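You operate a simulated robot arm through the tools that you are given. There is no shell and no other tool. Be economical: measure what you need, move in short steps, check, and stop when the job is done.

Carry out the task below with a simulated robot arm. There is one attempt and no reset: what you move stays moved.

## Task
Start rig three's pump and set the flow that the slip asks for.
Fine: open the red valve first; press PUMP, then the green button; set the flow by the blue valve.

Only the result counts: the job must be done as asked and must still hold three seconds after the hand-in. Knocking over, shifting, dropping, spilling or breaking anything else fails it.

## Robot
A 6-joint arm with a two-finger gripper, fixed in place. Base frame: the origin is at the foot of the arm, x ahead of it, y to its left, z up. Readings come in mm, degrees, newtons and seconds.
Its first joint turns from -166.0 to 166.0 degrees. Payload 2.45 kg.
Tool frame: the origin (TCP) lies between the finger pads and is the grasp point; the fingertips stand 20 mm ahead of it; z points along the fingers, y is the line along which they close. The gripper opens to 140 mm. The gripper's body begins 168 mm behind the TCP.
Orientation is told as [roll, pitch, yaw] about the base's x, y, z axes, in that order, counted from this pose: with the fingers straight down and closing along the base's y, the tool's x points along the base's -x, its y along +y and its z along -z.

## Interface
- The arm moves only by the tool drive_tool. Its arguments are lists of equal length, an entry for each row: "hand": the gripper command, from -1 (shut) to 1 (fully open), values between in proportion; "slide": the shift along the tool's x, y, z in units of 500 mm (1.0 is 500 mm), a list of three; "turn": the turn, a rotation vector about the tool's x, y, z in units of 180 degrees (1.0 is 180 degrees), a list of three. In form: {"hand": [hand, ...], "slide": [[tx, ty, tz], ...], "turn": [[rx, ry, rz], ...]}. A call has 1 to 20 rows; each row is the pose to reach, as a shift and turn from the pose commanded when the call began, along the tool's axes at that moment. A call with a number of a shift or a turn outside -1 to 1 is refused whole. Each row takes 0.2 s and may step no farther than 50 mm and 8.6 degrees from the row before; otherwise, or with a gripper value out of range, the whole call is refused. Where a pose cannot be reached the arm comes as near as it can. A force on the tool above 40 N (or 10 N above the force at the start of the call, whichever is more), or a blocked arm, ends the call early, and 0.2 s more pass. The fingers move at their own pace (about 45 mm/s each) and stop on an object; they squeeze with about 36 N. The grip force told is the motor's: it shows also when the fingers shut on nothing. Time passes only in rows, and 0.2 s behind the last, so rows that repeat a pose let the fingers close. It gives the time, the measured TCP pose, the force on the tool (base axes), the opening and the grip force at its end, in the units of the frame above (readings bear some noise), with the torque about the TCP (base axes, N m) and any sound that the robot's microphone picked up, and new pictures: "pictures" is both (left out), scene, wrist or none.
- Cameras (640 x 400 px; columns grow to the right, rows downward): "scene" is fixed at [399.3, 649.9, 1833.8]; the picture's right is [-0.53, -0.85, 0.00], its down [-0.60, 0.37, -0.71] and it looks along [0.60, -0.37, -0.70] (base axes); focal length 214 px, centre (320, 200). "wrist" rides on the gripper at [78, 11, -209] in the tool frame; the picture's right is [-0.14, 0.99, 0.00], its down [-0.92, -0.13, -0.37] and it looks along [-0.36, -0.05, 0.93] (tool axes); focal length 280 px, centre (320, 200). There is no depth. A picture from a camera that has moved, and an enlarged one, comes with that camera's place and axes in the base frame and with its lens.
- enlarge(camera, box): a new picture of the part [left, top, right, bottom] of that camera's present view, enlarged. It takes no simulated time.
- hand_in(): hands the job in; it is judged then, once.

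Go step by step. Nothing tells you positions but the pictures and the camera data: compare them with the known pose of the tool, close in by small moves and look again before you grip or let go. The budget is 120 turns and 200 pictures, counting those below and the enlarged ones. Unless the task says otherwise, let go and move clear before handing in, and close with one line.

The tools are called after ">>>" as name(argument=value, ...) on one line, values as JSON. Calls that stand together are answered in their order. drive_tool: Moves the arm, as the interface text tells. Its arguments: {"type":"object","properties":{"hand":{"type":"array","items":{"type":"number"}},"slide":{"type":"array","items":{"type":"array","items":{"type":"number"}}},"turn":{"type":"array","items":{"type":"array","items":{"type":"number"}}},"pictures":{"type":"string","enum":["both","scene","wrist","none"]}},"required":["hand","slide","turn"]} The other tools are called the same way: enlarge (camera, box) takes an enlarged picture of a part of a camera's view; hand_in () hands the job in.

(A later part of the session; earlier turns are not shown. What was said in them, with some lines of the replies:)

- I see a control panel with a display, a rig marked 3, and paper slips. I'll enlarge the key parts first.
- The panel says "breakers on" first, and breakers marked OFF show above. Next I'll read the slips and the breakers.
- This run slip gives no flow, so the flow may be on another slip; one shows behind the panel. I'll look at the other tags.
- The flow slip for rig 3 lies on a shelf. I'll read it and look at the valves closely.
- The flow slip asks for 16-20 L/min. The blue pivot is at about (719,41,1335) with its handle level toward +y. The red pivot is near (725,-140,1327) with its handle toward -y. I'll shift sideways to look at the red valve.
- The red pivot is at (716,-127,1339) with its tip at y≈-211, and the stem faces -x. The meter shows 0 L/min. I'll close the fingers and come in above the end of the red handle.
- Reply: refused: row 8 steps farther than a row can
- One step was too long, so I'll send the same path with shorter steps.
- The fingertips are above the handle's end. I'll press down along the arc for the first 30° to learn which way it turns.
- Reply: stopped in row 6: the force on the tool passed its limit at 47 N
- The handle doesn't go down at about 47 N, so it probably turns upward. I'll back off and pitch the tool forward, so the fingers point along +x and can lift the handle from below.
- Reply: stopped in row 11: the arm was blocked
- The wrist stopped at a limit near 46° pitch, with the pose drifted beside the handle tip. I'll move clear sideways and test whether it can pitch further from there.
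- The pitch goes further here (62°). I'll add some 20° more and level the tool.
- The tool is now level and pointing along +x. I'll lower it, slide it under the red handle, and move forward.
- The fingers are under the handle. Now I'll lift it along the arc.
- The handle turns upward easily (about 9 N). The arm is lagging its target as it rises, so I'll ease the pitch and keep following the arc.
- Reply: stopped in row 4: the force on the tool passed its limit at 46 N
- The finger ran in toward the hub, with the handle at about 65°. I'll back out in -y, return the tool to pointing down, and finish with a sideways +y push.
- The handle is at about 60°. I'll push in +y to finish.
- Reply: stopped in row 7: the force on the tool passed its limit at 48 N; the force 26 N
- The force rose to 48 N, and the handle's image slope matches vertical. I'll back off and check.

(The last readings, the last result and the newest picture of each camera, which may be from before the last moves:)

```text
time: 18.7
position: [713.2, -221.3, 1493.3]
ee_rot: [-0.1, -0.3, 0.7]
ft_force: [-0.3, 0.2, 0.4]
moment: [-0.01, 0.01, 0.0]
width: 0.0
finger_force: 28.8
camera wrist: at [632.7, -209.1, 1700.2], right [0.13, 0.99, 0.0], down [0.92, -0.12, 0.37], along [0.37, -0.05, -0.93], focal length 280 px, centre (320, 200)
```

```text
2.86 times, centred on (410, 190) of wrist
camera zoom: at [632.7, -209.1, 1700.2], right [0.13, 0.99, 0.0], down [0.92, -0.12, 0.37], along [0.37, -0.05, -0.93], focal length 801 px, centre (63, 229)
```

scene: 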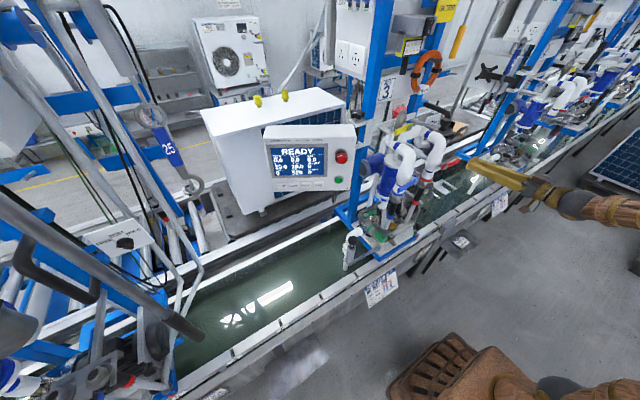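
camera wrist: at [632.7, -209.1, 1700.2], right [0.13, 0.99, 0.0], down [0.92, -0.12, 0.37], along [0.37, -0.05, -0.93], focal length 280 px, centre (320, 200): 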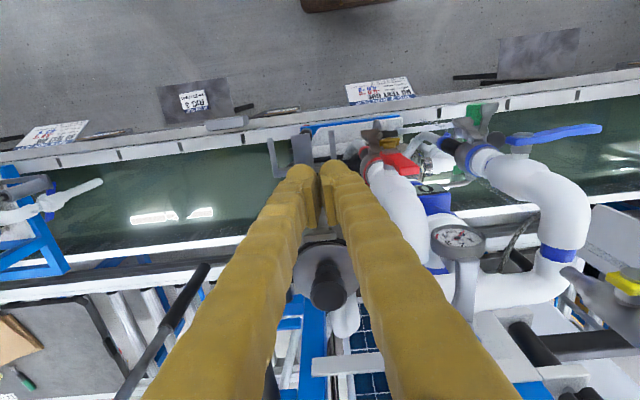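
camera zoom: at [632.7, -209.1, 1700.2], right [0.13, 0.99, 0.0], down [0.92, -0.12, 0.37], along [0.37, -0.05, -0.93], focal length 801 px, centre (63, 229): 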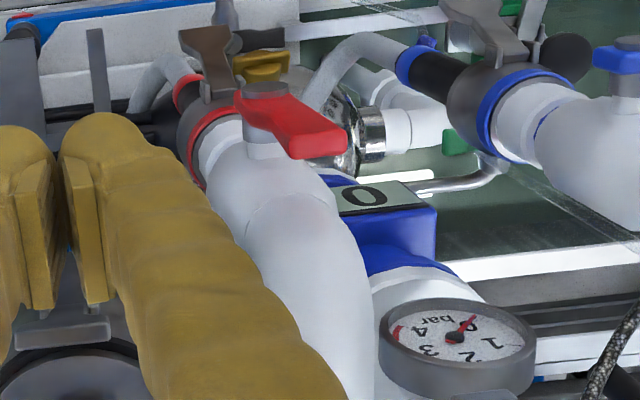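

The red valve is fully open. Next is the panel: green is near (886,268,1328) and the E-stop near (866,278,1437). I'll move back and across for a good view of the panel face.

>>> drive_tool(hand=[-1, -1, -1, -1, -1, -1, -1, -1, -1, -1, -1, -1, -1, -1, -1, -1, -1, -1], slide=[[0.08, 0, 0], [0.16, 0, 0], [0.24, 0, 0], [0.3, 0, 0], [0.3, 0.09, 0], [0.3, 0.18, 0], [0.3, 0.27, 0], [0.3, 0.36, 0], [0.3, 0.45, 0], [0.3, 0.54, 0], [0.3, 0.63, 0], [0.3, 0.72, 0], [0.3, 0.81, 0], [0.3, 0.9, 0], [0.3, 0.96, 0], [0.3, 0.96, -0.05], [0.3, 0.96, -0.1], [0.3, 0.96, -0.1]], turn=[[0, 0, 0], [0, 0, 0], [0, 0, 0], [0, 0, 0], [0, 0, 0], [0, 0, 0], [0, 0, 0], [0, 0, 0], [0, 0, 0], [0, 0, 0], [0, 0, 0], [0, 0, 0], [0, 0, 0], [0, 0, 0], [0, -0.04, 0], [0, -0.08, 0], [0, -0.12, 0], [0, -0.15, 0]])

```text
time: 22.5
position: [556.1, 256.8, 1541.4]
ee_rot: [-0.1, -27.5, 0.8]
ft_force: [0.5, 1.0, -1.1]
moment: [-0.05, 0.03, -0.02]
width: 0.2
finger_force: 29.8
camera wrist: at [389.2, 266.8, 1690.3], right [0.11, 0.99, 0.06], down [0.65, -0.12, 0.75], along [0.75, -0.04, -0.66], focal length 280 px, centre (320, 200)
```

scene: 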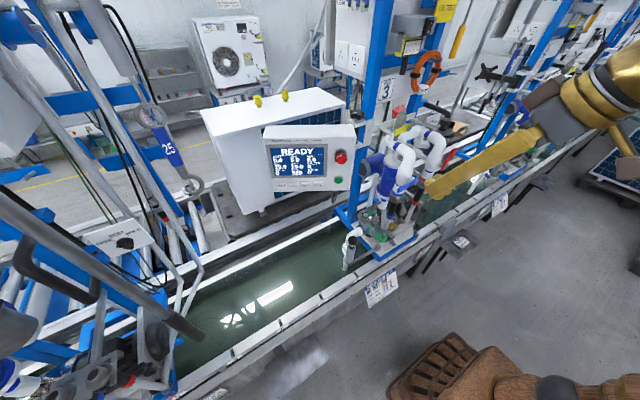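
wrist: 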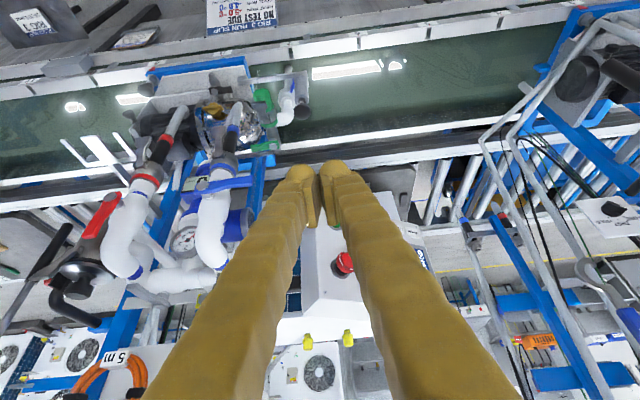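

>>> enlarge(camera="wrist", box=[280, 160, 480, 340])

>>> enlarge(camera="scene", box=[260, 115, 360, 215])

```text
2.22 times, centred on (380, 250) of wrist
camera zoom: at [389.2, 266.8, 1690.3], right [0.11, 0.99, 0.06], down [0.65, -0.12, 0.75], along [0.75, -0.04, -0.66], focal length 623 px, centre (187, 89)
```

zoom: 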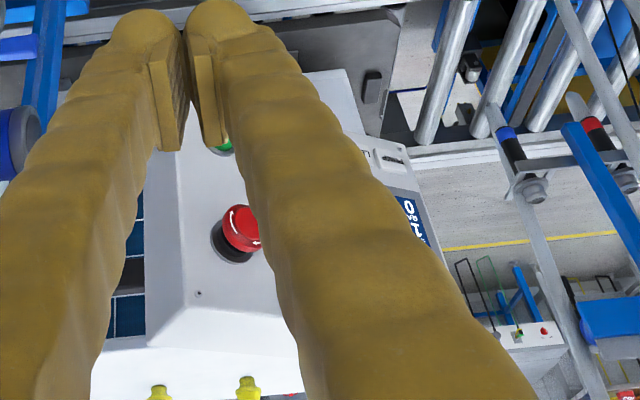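

```text
4.00 times, centred on (310, 165) of scene
camera zoom: at [399.3, 649.9, 1833.8], right [-0.53, -0.85, 0.0], down [-0.6, 0.37, -0.71], along [0.6, -0.37, -0.7], focal length 858 px, centre (360, 340)
```

zoom: 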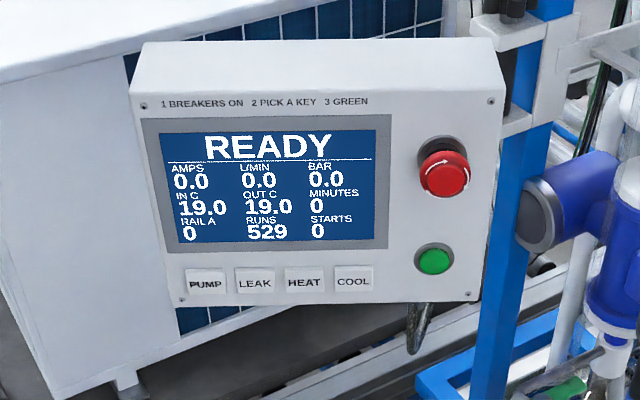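

The panel is vertical and faces about (-0.86,0.52,0). PUMP is at about (1003,451,1299). I'll move the level tool into the free space in front of the panel.

>>> drive_tool(hand=[-1, -1, -1, -1, -1, -1, -1, -1], slide=[[-0.006, 0.036, 0.066], [-0.013, 0.072, 0.131], [-0.019, 0.107, 0.197], [-0.026, 0.143, 0.262], [-0.032, 0.179, 0.328], [-0.038, 0.215, 0.394], [-0.045, 0.25, 0.46], [-0.051, 0.286, 0.525]], turn=[[0, -0.043, 0], [0, -0.086, 0], [0, -0.129, 0], [0, -0.172, 0], [0, -0.215, 0], [0, -0.258, 0], [0, -0.301, 0], [0, -0.344, 0]])

```text
time: 24.3
position: [697.7, 403.1, 1323.5]
ee_rot: [4.3, -89.5, -3.6]
ft_force: [0.0, -0.3, 0.5]
moment: [-0.02, 0.06, -0.04]
width: 0.0
finger_force: 29.4
camera wrist: at [487.1, 411.6, 1246.2], right [-0.01, 0.99, 0.14], down [-0.36, -0.13, 0.92], along [0.93, -0.04, 0.36], focal length 280 px, centre (320, 200)
```

scene: 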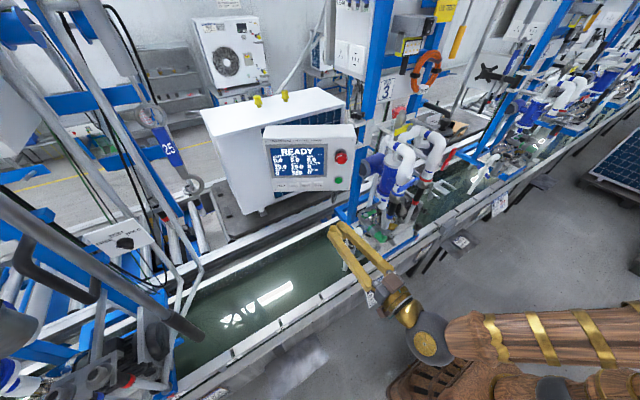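
wrist: 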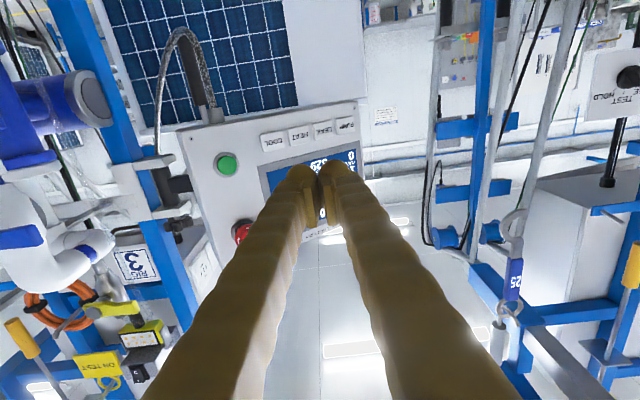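

>>> enlarge(camera="wrist", box=[180, 90, 380, 250])

```text
2.50 times, centred on (280, 170) of wrist
camera zoom: at [487.1, 411.6, 1246.2], right [-0.01, 0.99, 0.14], down [-0.36, -0.13, 0.92], along [0.93, -0.04, 0.36], focal length 701 px, centre (420, 275)
```

zoom: 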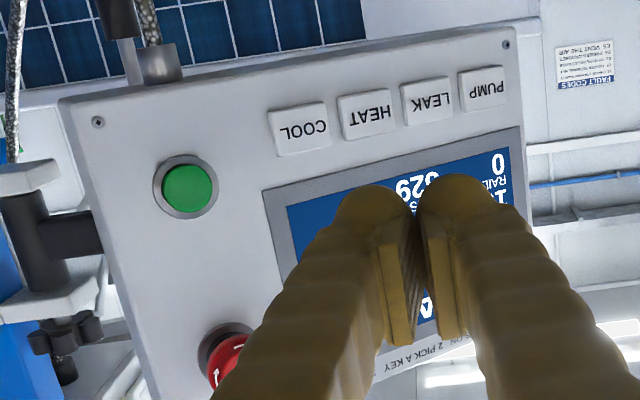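

PUMP triangulates to (996,453,1307) and green to (888,267,1328). I'll turn the tool to face the panel and stop 60 mm short of PUMP.

>>> drive_tool(hand=[-1, -1, -1, -1, -1, -1, -1], slide=[[0.005, 0.03, 0.07], [0.011, 0.058, 0.145], [0.016, 0.088, 0.22], [0.022, 0.117, 0.3], [0.028, 0.146, 0.38], [0.033, 0.175, 0.458], [0.033, 0.175, 0.458]], turn=[[0.024, 0, 0], [0.048, 0, 0], [0.072, 0, 0], [0.096, 0, 0], [0.12, 0, 0], [0.144, 0, 0], [0.167, 0, 0]])

>>> enlarge(camera="wrist", box=[220, 90, 420, 250])

>>> enlarge(camera="scene", box=[260, 115, 360, 215])

```text
time: 25.9
position: [927.2, 488.9, 1301.6]
ee_rot: [-37.8, -89.3, 8.4]
ft_force: [-0.3, 0.0, 0.2]
moment: [0.02, 0.03, 0.05]
width: 0.1
finger_force: 29.4
camera wrist: at [748.7, 603.0, 1225.0], right [0.49, 0.86, 0.13], down [-0.37, 0.07, 0.93], along [0.79, -0.5, 0.36], focal length 280 px, centre (320, 200)
```

scene: 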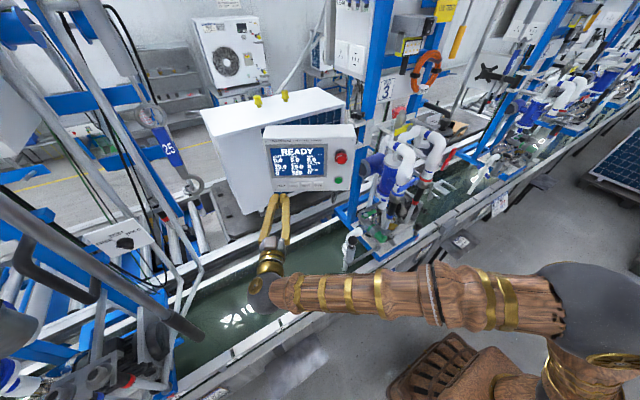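
wrist: 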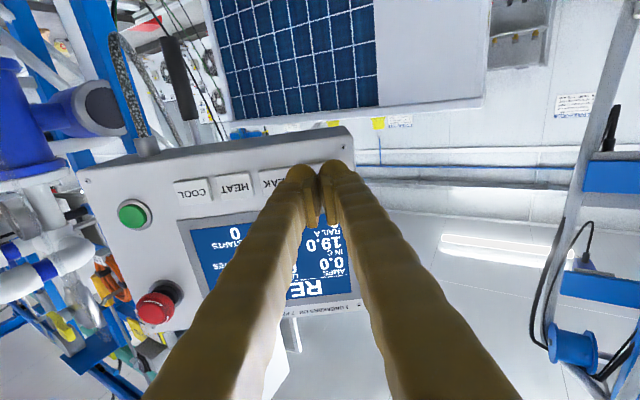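

```text
2.50 times, centred on (320, 170) of wrist
camera zoom: at [748.7, 603.0, 1225.0], right [0.49, 0.86, 0.13], down [-0.37, 0.07, 0.93], along [0.79, -0.5, 0.36], focal length 701 px, centre (320, 275)
```

zoom: 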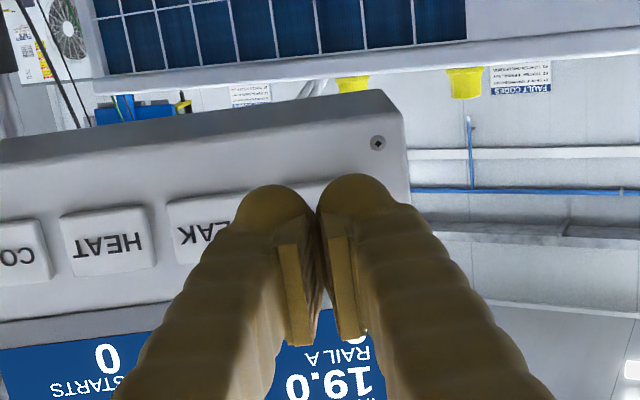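

```text
4.00 times, centred on (310, 165) of scene
camera zoom: at [399.3, 649.9, 1833.8], right [-0.53, -0.85, 0.0], down [-0.6, 0.37, -0.71], along [0.6, -0.37, -0.7], focal length 858 px, centre (360, 340)
```

zoom: 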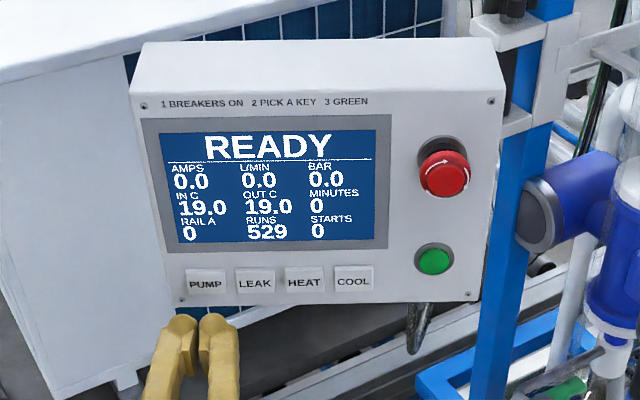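

The tips are in front of PUMP, a little low and slightly toward LEAK. I'll shift, close in, and look again before pressing.

>>> drive_tool(hand=[-1, -1, -1], slide=[[-0.011, 0.015, 0], [-0.011, 0.015, 0.05], [-0.011, 0.015, 0.085]], turn=[[0, 0, 0], [0, 0, 0], [0, 0, 0]], pictures="none")

>>> enlarge(camera="wrist", box=[220, 90, 420, 250])

>>> enlarge(camera="scene", box=[260, 155, 320, 215])

```text
time: 26.7
position: [968.4, 475.2, 1307.1]
ee_rot: [-40.0, -89.2, 10.5]
ft_force: [-0.5, 0.7, -0.8]
moment: [0.01, -0.02, 0.02]
width: 0.0
finger_force: 29.2
```

```text
2.50 times, centred on (320, 170) of wrist
camera zoom: at [788.7, 588.4, 1229.9], right [0.49, 0.86, 0.13], down [-0.37, 0.07, 0.93], along [0.79, -0.5, 0.36], focal length 701 px, centre (320, 275)
```

zoom: 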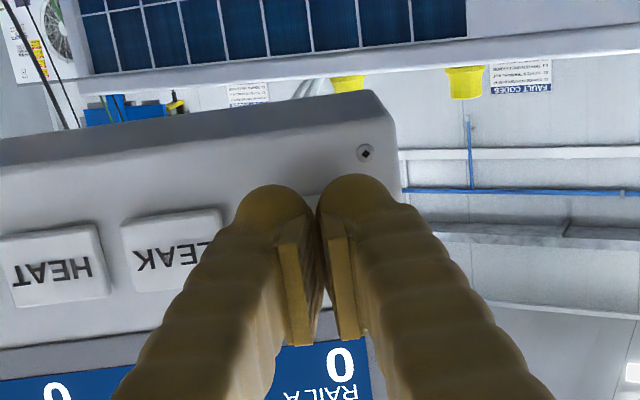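

```text
6.67 times, centred on (290, 185) of scene
camera zoom: at [399.3, 649.9, 1833.8], right [-0.53, -0.85, 0.0], down [-0.6, 0.37, -0.71], along [0.6, -0.37, -0.7], focal length 1430 px, centre (520, 300)
```

zoom: 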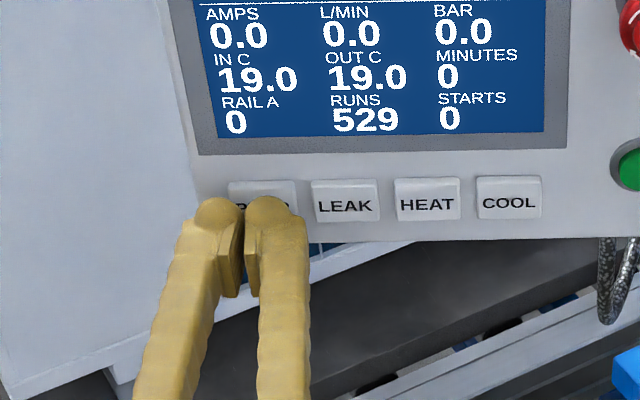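

>>> drive_tool(hand=[-1, -1, -1, -1, -1, -1, -1], slide=[[0, -0.008, 0.01], [0, -0.008, 0.02], [0, -0.008, 0.026], [0, -0.008, 0.032], [0, -0.008, 0.038], [0, -0.008, 0.044], [0, -0.008, 0.05]], turn=[[0, 0, 0], [0, 0, 0], [0, 0, 0], [0, 0, 0], [0, 0, 0], [0, 0, 0], [0, 0, 0]], pictures="none")

>>> enlarge(camera="scene", box=[260, 115, 360, 215])

```text
time: 28.3
position: [987.3, 461.0, 1307.8]
ee_rot: [-39.6, -89.3, 10.2]
ft_force: [-2.0, 3.0, 0.1]
moment: [-0.01, 0.02, -0.01]
width: 0.0
finger_force: 29.3
heard: click
```

```text
4.00 times, centred on (310, 165) of scene
camera zoom: at [399.3, 649.9, 1833.8], right [-0.53, -0.85, 0.0], down [-0.6, 0.37, -0.71], along [0.6, -0.37, -0.7], focal length 858 px, centre (360, 340)
```

zoom: 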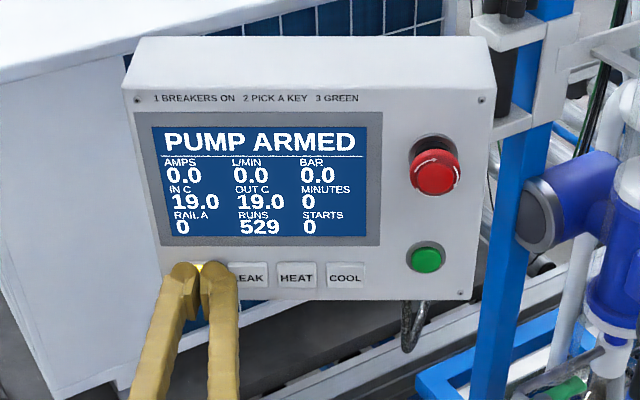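

The click came and the display reads "PUMP ARMED". The panel flexed slightly under the press, so I'll back off and check it.

>>> drive_tool(hand=[-1, -1, -1], slide=[[0, 0, -0.04], [0, 0, -0.1], [0, 0, -0.18]], turn=[[0, 0, 0], [0, 0, 0], [0, 0, 0]], pictures="none")

>>> enlarge(camera="scene", box=[260, 115, 360, 215])

>>> enlarge(camera="wrist", box=[60, 90, 360, 330])

```text
time: 29.1
position: [909.4, 504.0, 1309.2]
ee_rot: [-39.4, -89.3, 10.1]
ft_force: [0.8, -0.5, 0.1]
moment: [0.0, 0.0, 0.04]
width: 0.0
finger_force: 29.6
```

```text
4.00 times, centred on (310, 165) of scene
camera zoom: at [399.3, 649.9, 1833.8], right [-0.53, -0.85, 0.0], down [-0.6, 0.37, -0.71], along [0.6, -0.37, -0.7], focal length 858 px, centre (360, 340)
```

zoom: 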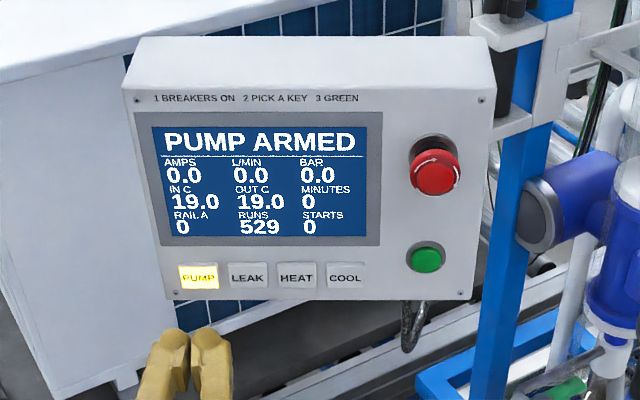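

```text
1.67 times, centred on (210, 210) of wrist
camera zoom: at [729.0, 617.9, 1231.3], right [0.49, 0.86, 0.13], down [-0.37, 0.07, 0.93], along [0.79, -0.5, 0.36], focal length 467 px, centre (503, 183)
```

zoom: 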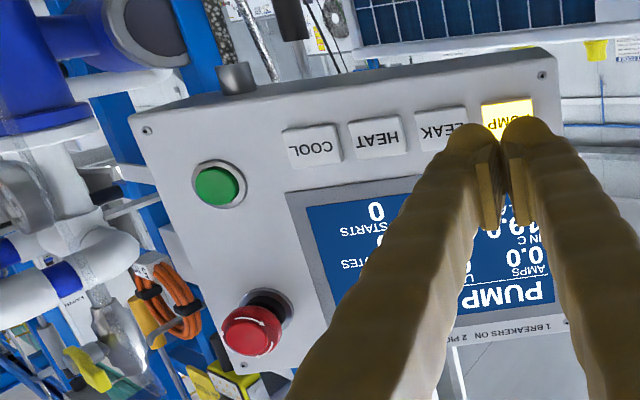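

PUMP is lit. The panel turned slightly on its arm, and green is now at (892,272,1328). I'll move across in front of green and press more lightly.

>>> drive_tool(hand=[-1, -1, -1, -1, -1, -1], slide=[[-0.01, -0.08, 0], [-0.02, -0.16, 0], [-0.03, -0.24, 0], [-0.038, -0.32, 0], [-0.038, -0.4, 0], [-0.038, -0.418, 0.06]], turn=[[0, 0, 0], [0, 0, 0], [0, 0, 0], [0, 0, 0], [0, 0, 0], [0, 0, 0]], pictures="none")

>>> enlarge(camera="wrist", box=[220, 90, 420, 250])

>>> enlarge(camera="scene", box=[300, 145, 360, 205])

```text
time: 30.5
position: [830.7, 306.7, 1329.1]
ee_rot: [-40.3, -89.3, 10.8]
ft_force: [-1.2, 1.0, 0.4]
moment: [0.0, 0.01, 0.01]
width: 0.3
finger_force: 30.1
```

```text
2.50 times, centred on (320, 170) of wrist
camera zoom: at [652.1, 420.6, 1251.1], right [0.49, 0.86, 0.13], down [-0.37, 0.07, 0.93], along [0.79, -0.5, 0.36], focal length 701 px, centre (320, 275)
```

zoom: 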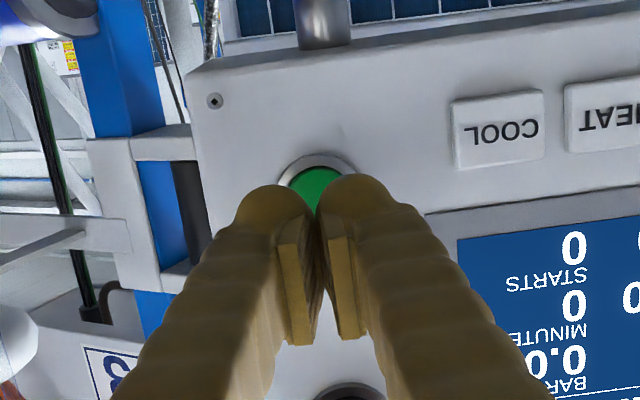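

```text
6.67 times, centred on (330, 175) of scene
camera zoom: at [399.3, 649.9, 1833.8], right [-0.53, -0.85, 0.0], down [-0.6, 0.37, -0.71], along [0.6, -0.37, -0.7], focal length 1430 px, centre (253, 367)
```

zoom: 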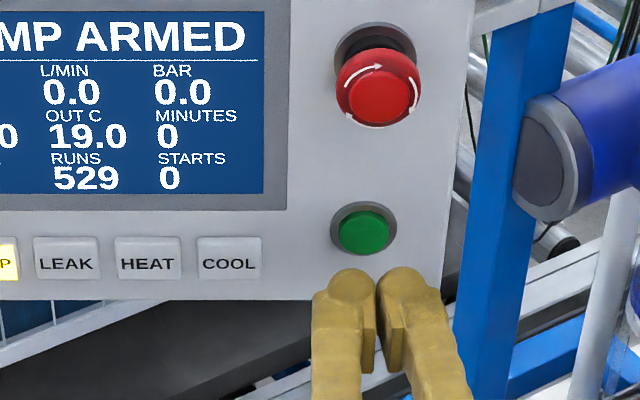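

>>> drive_tool(hand=[-1, -1, -1, -1, -1], slide=[[0, 0.012, 0.04], [0, 0.012, 0.08], [0, 0.012, 0.09], [0, 0.012, 0.096], [0, 0.012, 0.101]], turn=[[0, 0, 0], [0, 0, 0], [0, 0, 0], [0, 0, 0], [0, 0, 0]], pictures="none")

>>> enlarge(camera="scene", box=[260, 115, 360, 215])

```text
time: 31.7
position: [878.3, 287.8, 1326.7]
ee_rot: [-38.8, -89.3, 9.4]
ft_force: [-3.0, 0.9, 0.7]
moment: [-0.01, -0.02, -0.03]
width: 0.3
finger_force: 29.2
heard: click
```

```text
4.00 times, centred on (310, 165) of scene
camera zoom: at [399.3, 649.9, 1833.8], right [-0.53, -0.85, 0.0], down [-0.6, 0.37, -0.71], along [0.6, -0.37, -0.7], focal length 858 px, centre (360, 340)
```

zoom: 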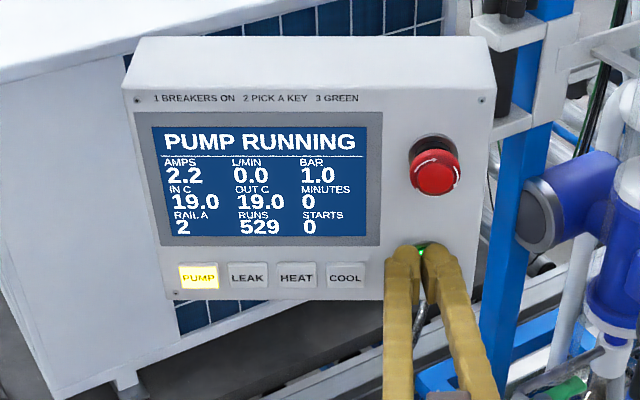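

The pump is running (1.0 bar, 0 L/min). I'll back off and bring the level tool in front of the blue handle.

>>> drive_tool(hand=[-1, -1, -1, -1, -1, -1, -1, -1, -1, -1, -1], slide=[[0, 0, -0.07], [0, 0, -0.14], [0, 0, -0.2], [0, -0.072, -0.23], [0, -0.144, -0.26], [0, -0.216, -0.29], [0, -0.287, -0.315], [-0.024, -0.35, -0.285], [-0.048, -0.413, -0.255], [-0.072, -0.476, -0.226], [-0.096, -0.539, -0.196]], turn=[[0, 0, 0], [0, 0, 0], [0, 0, 0], [-0.04, 0, 0], [-0.08, 0, 0], [-0.12, 0, 0], [-0.167, 0, 0], [-0.167, 0, 0], [-0.167, 0, 0], [-0.167, 0, 0], [-0.167, 0, 0]])

>>> enlarge(camera="scene", box=[260, 115, 360, 215])

>>> enlarge(camera="scene", box=[370, 140, 470, 240])

```text
time: 34.1
position: [661.6, 102.9, 1377.2]
ee_rot: [-11.3, -89.3, 12.2]
ft_force: [0.8, 0.4, -0.2]
moment: [0.0, -0.01, 0.0]
width: 0.2
finger_force: 28.8
camera wrist: at [450.9, 111.4, 1301.0], right [-0.01, 0.99, 0.14], down [-0.36, -0.13, 0.93], along [0.93, -0.04, 0.35], focal length 280 px, centre (320, 200)
```

scene: 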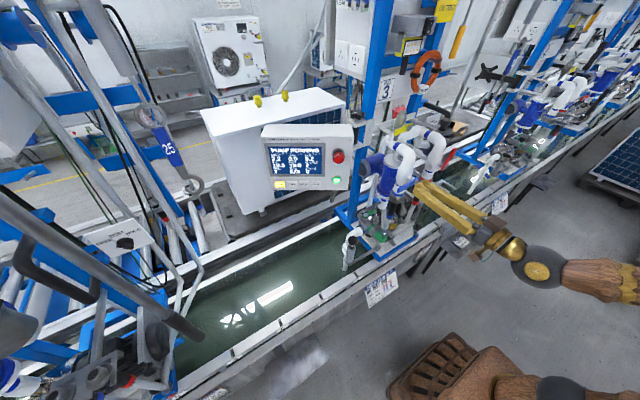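
wrist: 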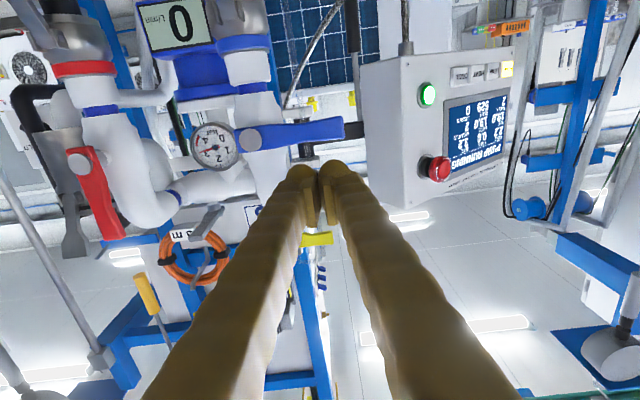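

```text
4.00 times, centred on (310, 165) of scene
camera zoom: at [399.3, 649.9, 1833.8], right [-0.53, -0.85, 0.0], down [-0.6, 0.37, -0.71], along [0.6, -0.37, -0.7], focal length 858 px, centre (360, 340)
```

zoom: 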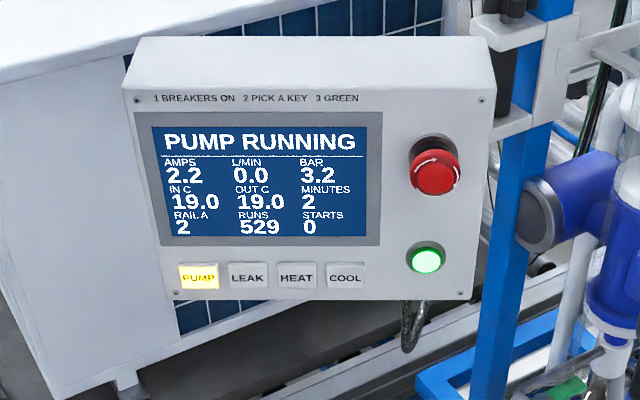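

```text
4.00 times, centred on (420, 190) of scene
camera zoom: at [399.3, 649.9, 1833.8], right [-0.53, -0.85, 0.0], down [-0.6, 0.37, -0.71], along [0.6, -0.37, -0.7], focal length 858 px, centre (-80, 240)
```

zoom: 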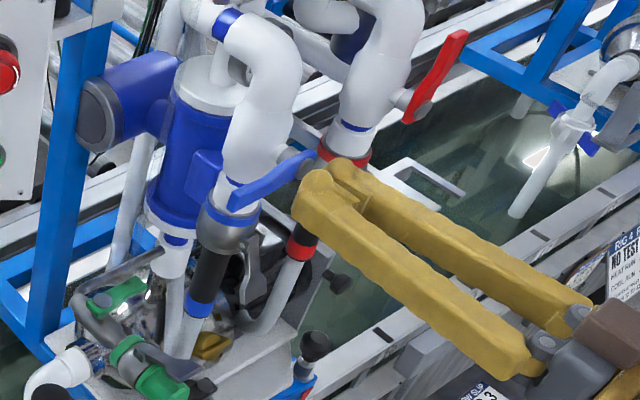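

Pressure is 3.2 bar with no flow yet. The tool is above the blue handle, so I'll move forward and press down gently to test the direction.

>>> drive_tool(hand=[-1, -1, -1, -1, -1, -1, -1], slide=[[0, 0.024, 0.05], [0, 0.024, 0.097], [0.02, 0.024, 0.097], [0.027, 0.024, 0.097], [0.033, 0.024, 0.097], [0.039, 0.024, 0.097], [0.045, 0.025, 0.097]], turn=[[0, 0, 0], [0, 0, 0], [0, 0, 0], [0, 0, 0], [0, 0, 0], [0, 0, 0], [0, 0, 0]], pictures="none")

>>> enlarge(camera="scene", box=[370, 140, 470, 240])

```text
time: 35.4
position: [710.1, 112.3, 1366.6]
ee_rot: [-62.7, -89.9, 63.3]
ft_force: [-1.1, -0.5, 9.0]
moment: [-0.05, -0.09, 0.0]
width: 5.8
finger_force: 29.3
stopped in row 6: the force on the tool passed its limit at 44 N (the readings are from after the stop); the commanded pose is now the measured one
```

```text
4.00 times, centred on (420, 190) of scene
camera zoom: at [399.3, 649.9, 1833.8], right [-0.53, -0.85, 0.0], down [-0.6, 0.37, -0.71], along [0.6, -0.37, -0.7], focal length 858 px, centre (-80, 240)
```

zoom: 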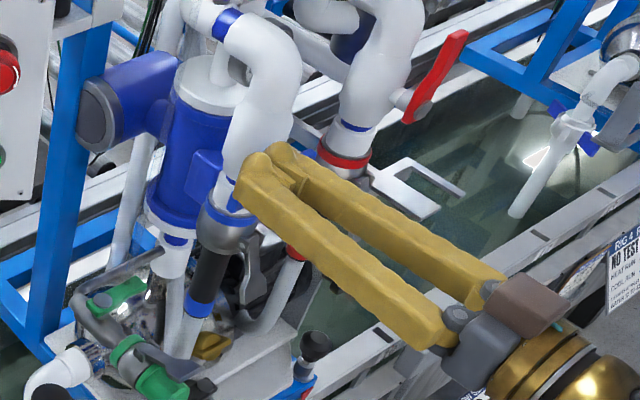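

It's blocked downward, so blue opens upward too. I'll back off, go under the handle, and come up to just below contact.

>>> drive_tool(hand=[-1, -1, -1, -1, -1, -1, -1, -1], slide=[[-0.012, 0, 0], [-0.012, 0, -0.06], [-0.012, 0, -0.1], [0.07, 0, -0.1], [0.158, 0, -0.1], [0.158, 0.006, -0.02], [0.158, 0.006, 0.004], [0.125, 0.006, 0.004]], turn=[[0, 0, 0], [0, 0, 0], [0, 0, 0], [0, 0, 0], [0, 0, 0], [0, 0, 0], [0, 0, 0], [0, 0, 0]], pictures="none")

>>> enlarge(camera="wrist", box=[100, 0, 420, 240])

```text
time: 37.2
position: [711.2, 116.4, 1301.6]
ee_rot: [-23.8, -89.8, 24.4]
ft_force: [0.5, -1.0, -0.5]
moment: [0.02, -0.01, 0.02]
width: 0.0
finger_force: 29.3
```

```text
1.67 times, centred on (260, 120) of wrist
camera zoom: at [500.3, 126.2, 1224.1], right [-0.01, 0.99, 0.14], down [-0.36, -0.13, 0.92], along [0.93, -0.04, 0.36], focal length 467 px, centre (420, 333)
```

zoom: 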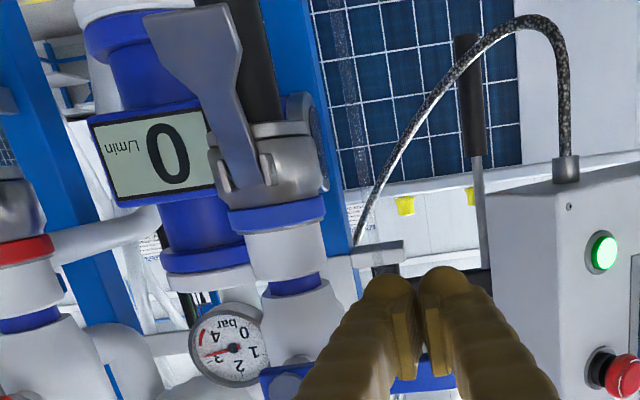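

I'm below the handle and can read the meter from here. I'll lift to about 20° and read the flow.

>>> drive_tool(hand=[-1, -1, -1, -1, -1], slide=[[-0.012, -0.003, 0], [-0.026, -0.002, 0], [-0.04, -0.002, 0], [-0.05, -0.003, 0], [-0.053, -0.003, 0]], turn=[[0, 0, 0], [0, 0, 0], [0, 0, 0], [0, 0, 0], [0, 0, 0]], pictures="none")

>>> enlarge(camera="wrist", box=[100, 0, 420, 240])

>>> enlarge(camera="scene", box=[260, 115, 360, 215])

>>> enlarge(camera="scene", box=[370, 140, 470, 240])

```text
time: 38.4
position: [711.7, 114.0, 1329.8]
ee_rot: [-24.0, -89.8, 24.6]
ft_force: [-1.6, 0.7, -5.3]
moment: [0.02, 0.01, -0.04]
width: 0.0
finger_force: 29.6
```

```text
1.67 times, centred on (260, 120) of wrist
camera zoom: at [502.2, 124.2, 1250.7], right [-0.01, 0.99, 0.14], down [-0.36, -0.13, 0.92], along [0.93, -0.04, 0.36], focal length 467 px, centre (420, 333)
```

zoom: 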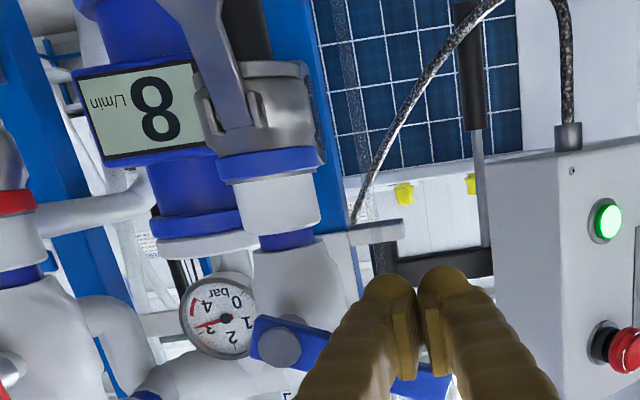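

```text
4.00 times, centred on (310, 165) of scene
camera zoom: at [399.3, 649.9, 1833.8], right [-0.53, -0.85, 0.0], down [-0.6, 0.37, -0.71], along [0.6, -0.37, -0.7], focal length 858 px, centre (360, 340)
```

zoom: 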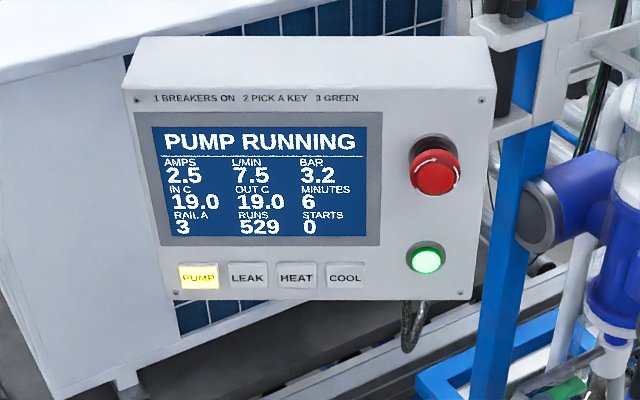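

```text
4.00 times, centred on (420, 190) of scene
camera zoom: at [399.3, 649.9, 1833.8], right [-0.53, -0.85, 0.0], down [-0.6, 0.37, -0.71], along [0.6, -0.37, -0.7], focal length 858 px, centre (-80, 240)
```

zoom: 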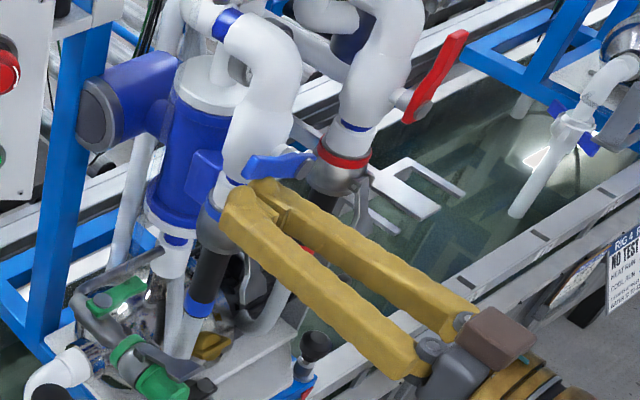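

Flow is about 7.5 L/min. I'll lift 9 mm more.

>>> drive_tool(hand=[-1, -1, -1, -1], slide=[[-0.009, -0.001, 0], [-0.018, -0.003, 0], [-0.018, -0.003, 0], [-0.018, -0.003, 0]], turn=[[0, 0, 0], [0, 0, 0], [0, 0, 0], [0, 0, 0]], pictures="none")

>>> enlarge(camera="scene", box=[260, 115, 360, 215])

```text
time: 39.4
position: [712.4, 113.3, 1338.3]
ee_rot: [-27.7, -89.8, 28.2]
ft_force: [1.1, 0.9, -5.8]
moment: [0.09, 0.08, 0.1]
width: 0.0
finger_force: 29.3
```

```text
4.00 times, centred on (310, 165) of scene
camera zoom: at [399.3, 649.9, 1833.8], right [-0.53, -0.85, 0.0], down [-0.6, 0.37, -0.71], along [0.6, -0.37, -0.7], focal length 858 px, centre (360, 340)
```

zoom: 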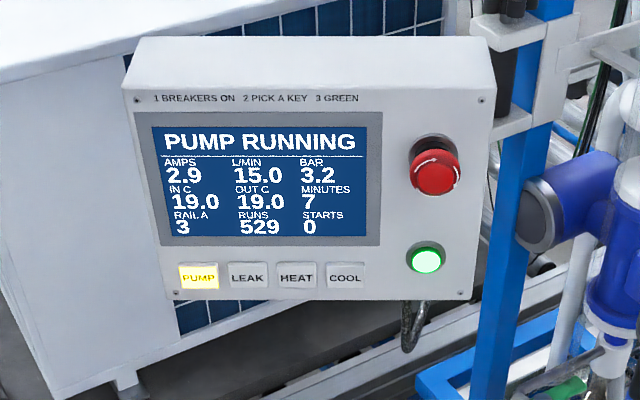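

It reads 15.0. I'll let it settle and read again before the last nudge.

>>> drive_tool(hand=[-1, -1, -1, -1, -1], slide=[[0, 0, 0], [0, 0, 0], [0, 0, 0], [0, 0, 0], [0, 0, 0]], turn=[[0, 0, 0], [0, 0, 0], [0, 0, 0], [0, 0, 0], [0, 0, 0]], pictures="none")

>>> enlarge(camera="scene", box=[260, 115, 360, 215])

```text
time: 40.6
position: [713.0, 113.4, 1337.4]
ee_rot: [-27.9, -89.8, 28.5]
ft_force: [0.0, 3.3, -2.0]
moment: [0.0, 0.04, 0.04]
width: 0.0
finger_force: 29.4
```

```text
4.00 times, centred on (310, 165) of scene
camera zoom: at [399.3, 649.9, 1833.8], right [-0.53, -0.85, 0.0], down [-0.6, 0.37, -0.71], along [0.6, -0.37, -0.7], focal length 858 px, centre (360, 340)
```

zoom: 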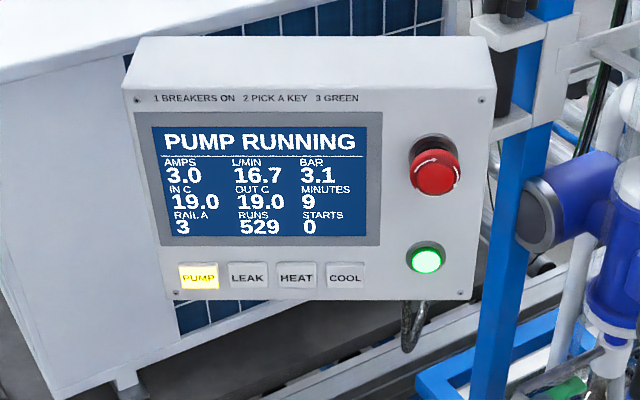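

It settled at 16.7. One nudge of about 1.3 mm should bring it near mid-range.

>>> drive_tool(hand=[-1, -1, -1, -1, -1, -1, -1, -1], slide=[[-0.0026, 0, 0], [-0.0026, 0, 0], [-0.0026, 0, 0], [-0.0026, 0, 0], [-0.0026, 0, 0], [-0.0026, 0, 0], [-0.0026, 0, 0], [-0.0026, 0, 0]], turn=[[0, 0, 0], [0, 0, 0], [0, 0, 0], [0, 0, 0], [0, 0, 0], [0, 0, 0], [0, 0, 0], [0, 0, 0]], pictures="none")

>>> enlarge(camera="scene", box=[260, 115, 360, 215])

```text
time: 42.4
position: [711.6, 113.9, 1338.7]
ee_rot: [-27.6, -89.8, 28.4]
ft_force: [-1.4, 3.9, -3.9]
moment: [0.11, 0.04, 0.04]
width: 0.5
finger_force: 29.3
```

```text
4.00 times, centred on (310, 165) of scene
camera zoom: at [399.3, 649.9, 1833.8], right [-0.53, -0.85, 0.0], down [-0.6, 0.37, -0.71], along [0.6, -0.37, -0.7], focal length 858 px, centre (360, 340)
```

zoom: 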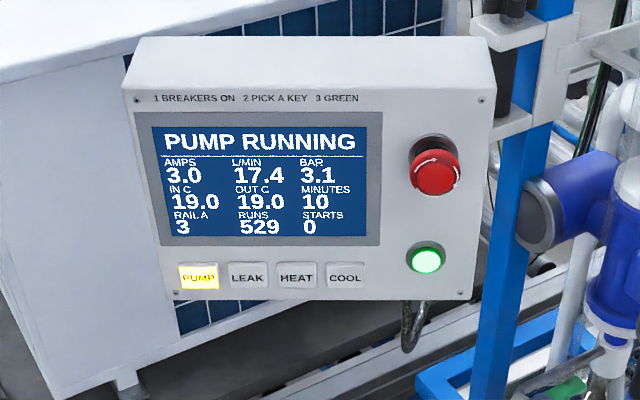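

Flow is 17.4 L/min. I'll drop straight down off the handle, back away, and confirm the flow holds.

>>> drive_tool(hand=[-1, -1, -1, -1, -1, -1, -1, -1, -1, -1], slide=[[0.02, 0, 0], [0.06, 0, 0], [0.06, 0, -0.06], [0.06, 0, -0.12], [0.06, 0, -0.12], [0.06, 0, -0.12], [0.06, 0, -0.12], [0.06, 0, -0.12], [0.06, 0, -0.12], [0.06, 0, -0.12]], turn=[[0, 0, 0], [0, 0, 0], [0, 0, 0], [0, 0, 0], [0, 0, 0], [0, 0, 0], [0, 0, 0], [0, 0, 0], [0, 0, 0], [0, 0, 0]], pictures="both")

>>> enlarge(camera="scene", box=[260, 115, 360, 215])

```text
time: 44.6
position: [651.0, 112.5, 1308.4]
ee_rot: [-25.2, -89.8, 25.8]
ft_force: [0.7, 0.3, 0.3]
moment: [0.01, 0.02, 0.0]
width: 0.0
finger_force: 29.3
camera wrist: at [440.6, 122.6, 1230.5], right [-0.01, 0.99, 0.14], down [-0.36, -0.13, 0.92], along [0.93, -0.04, 0.36], focal length 280 px, centre (320, 200)
```

scene: 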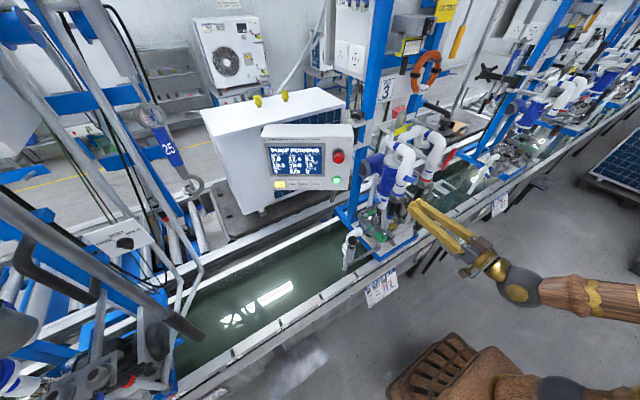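
wrist: 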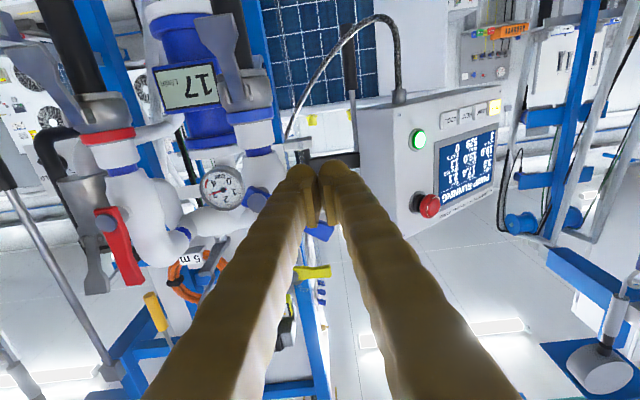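

```text
4.00 times, centred on (310, 165) of scene
camera zoom: at [399.3, 649.9, 1833.8], right [-0.53, -0.85, 0.0], down [-0.6, 0.37, -0.71], along [0.6, -0.37, -0.7], focal length 858 px, centre (360, 340)
```

zoom: 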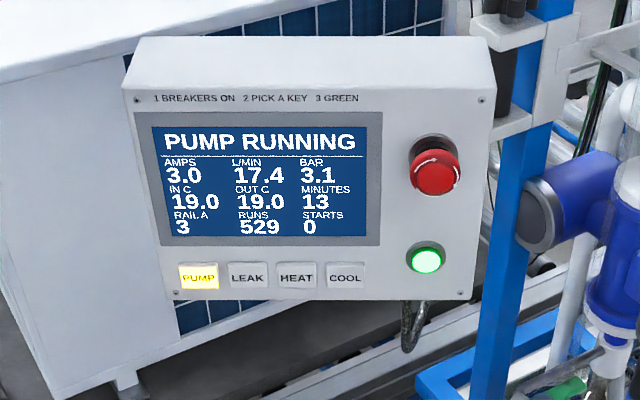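

With the tool clear, the flow holds at 17.4 L/min, inside the slip's 16-20, and the pump is running. Handing in.

>>> hand_in()

```text
The job is handed in.
```

Rig three's pump is running at a steady 17.4 L/min, inside the slip's 16–20 L/min. The red valve was opened first. Pressing PUMP turned the control panel slightly on its mount, and it stayed there.
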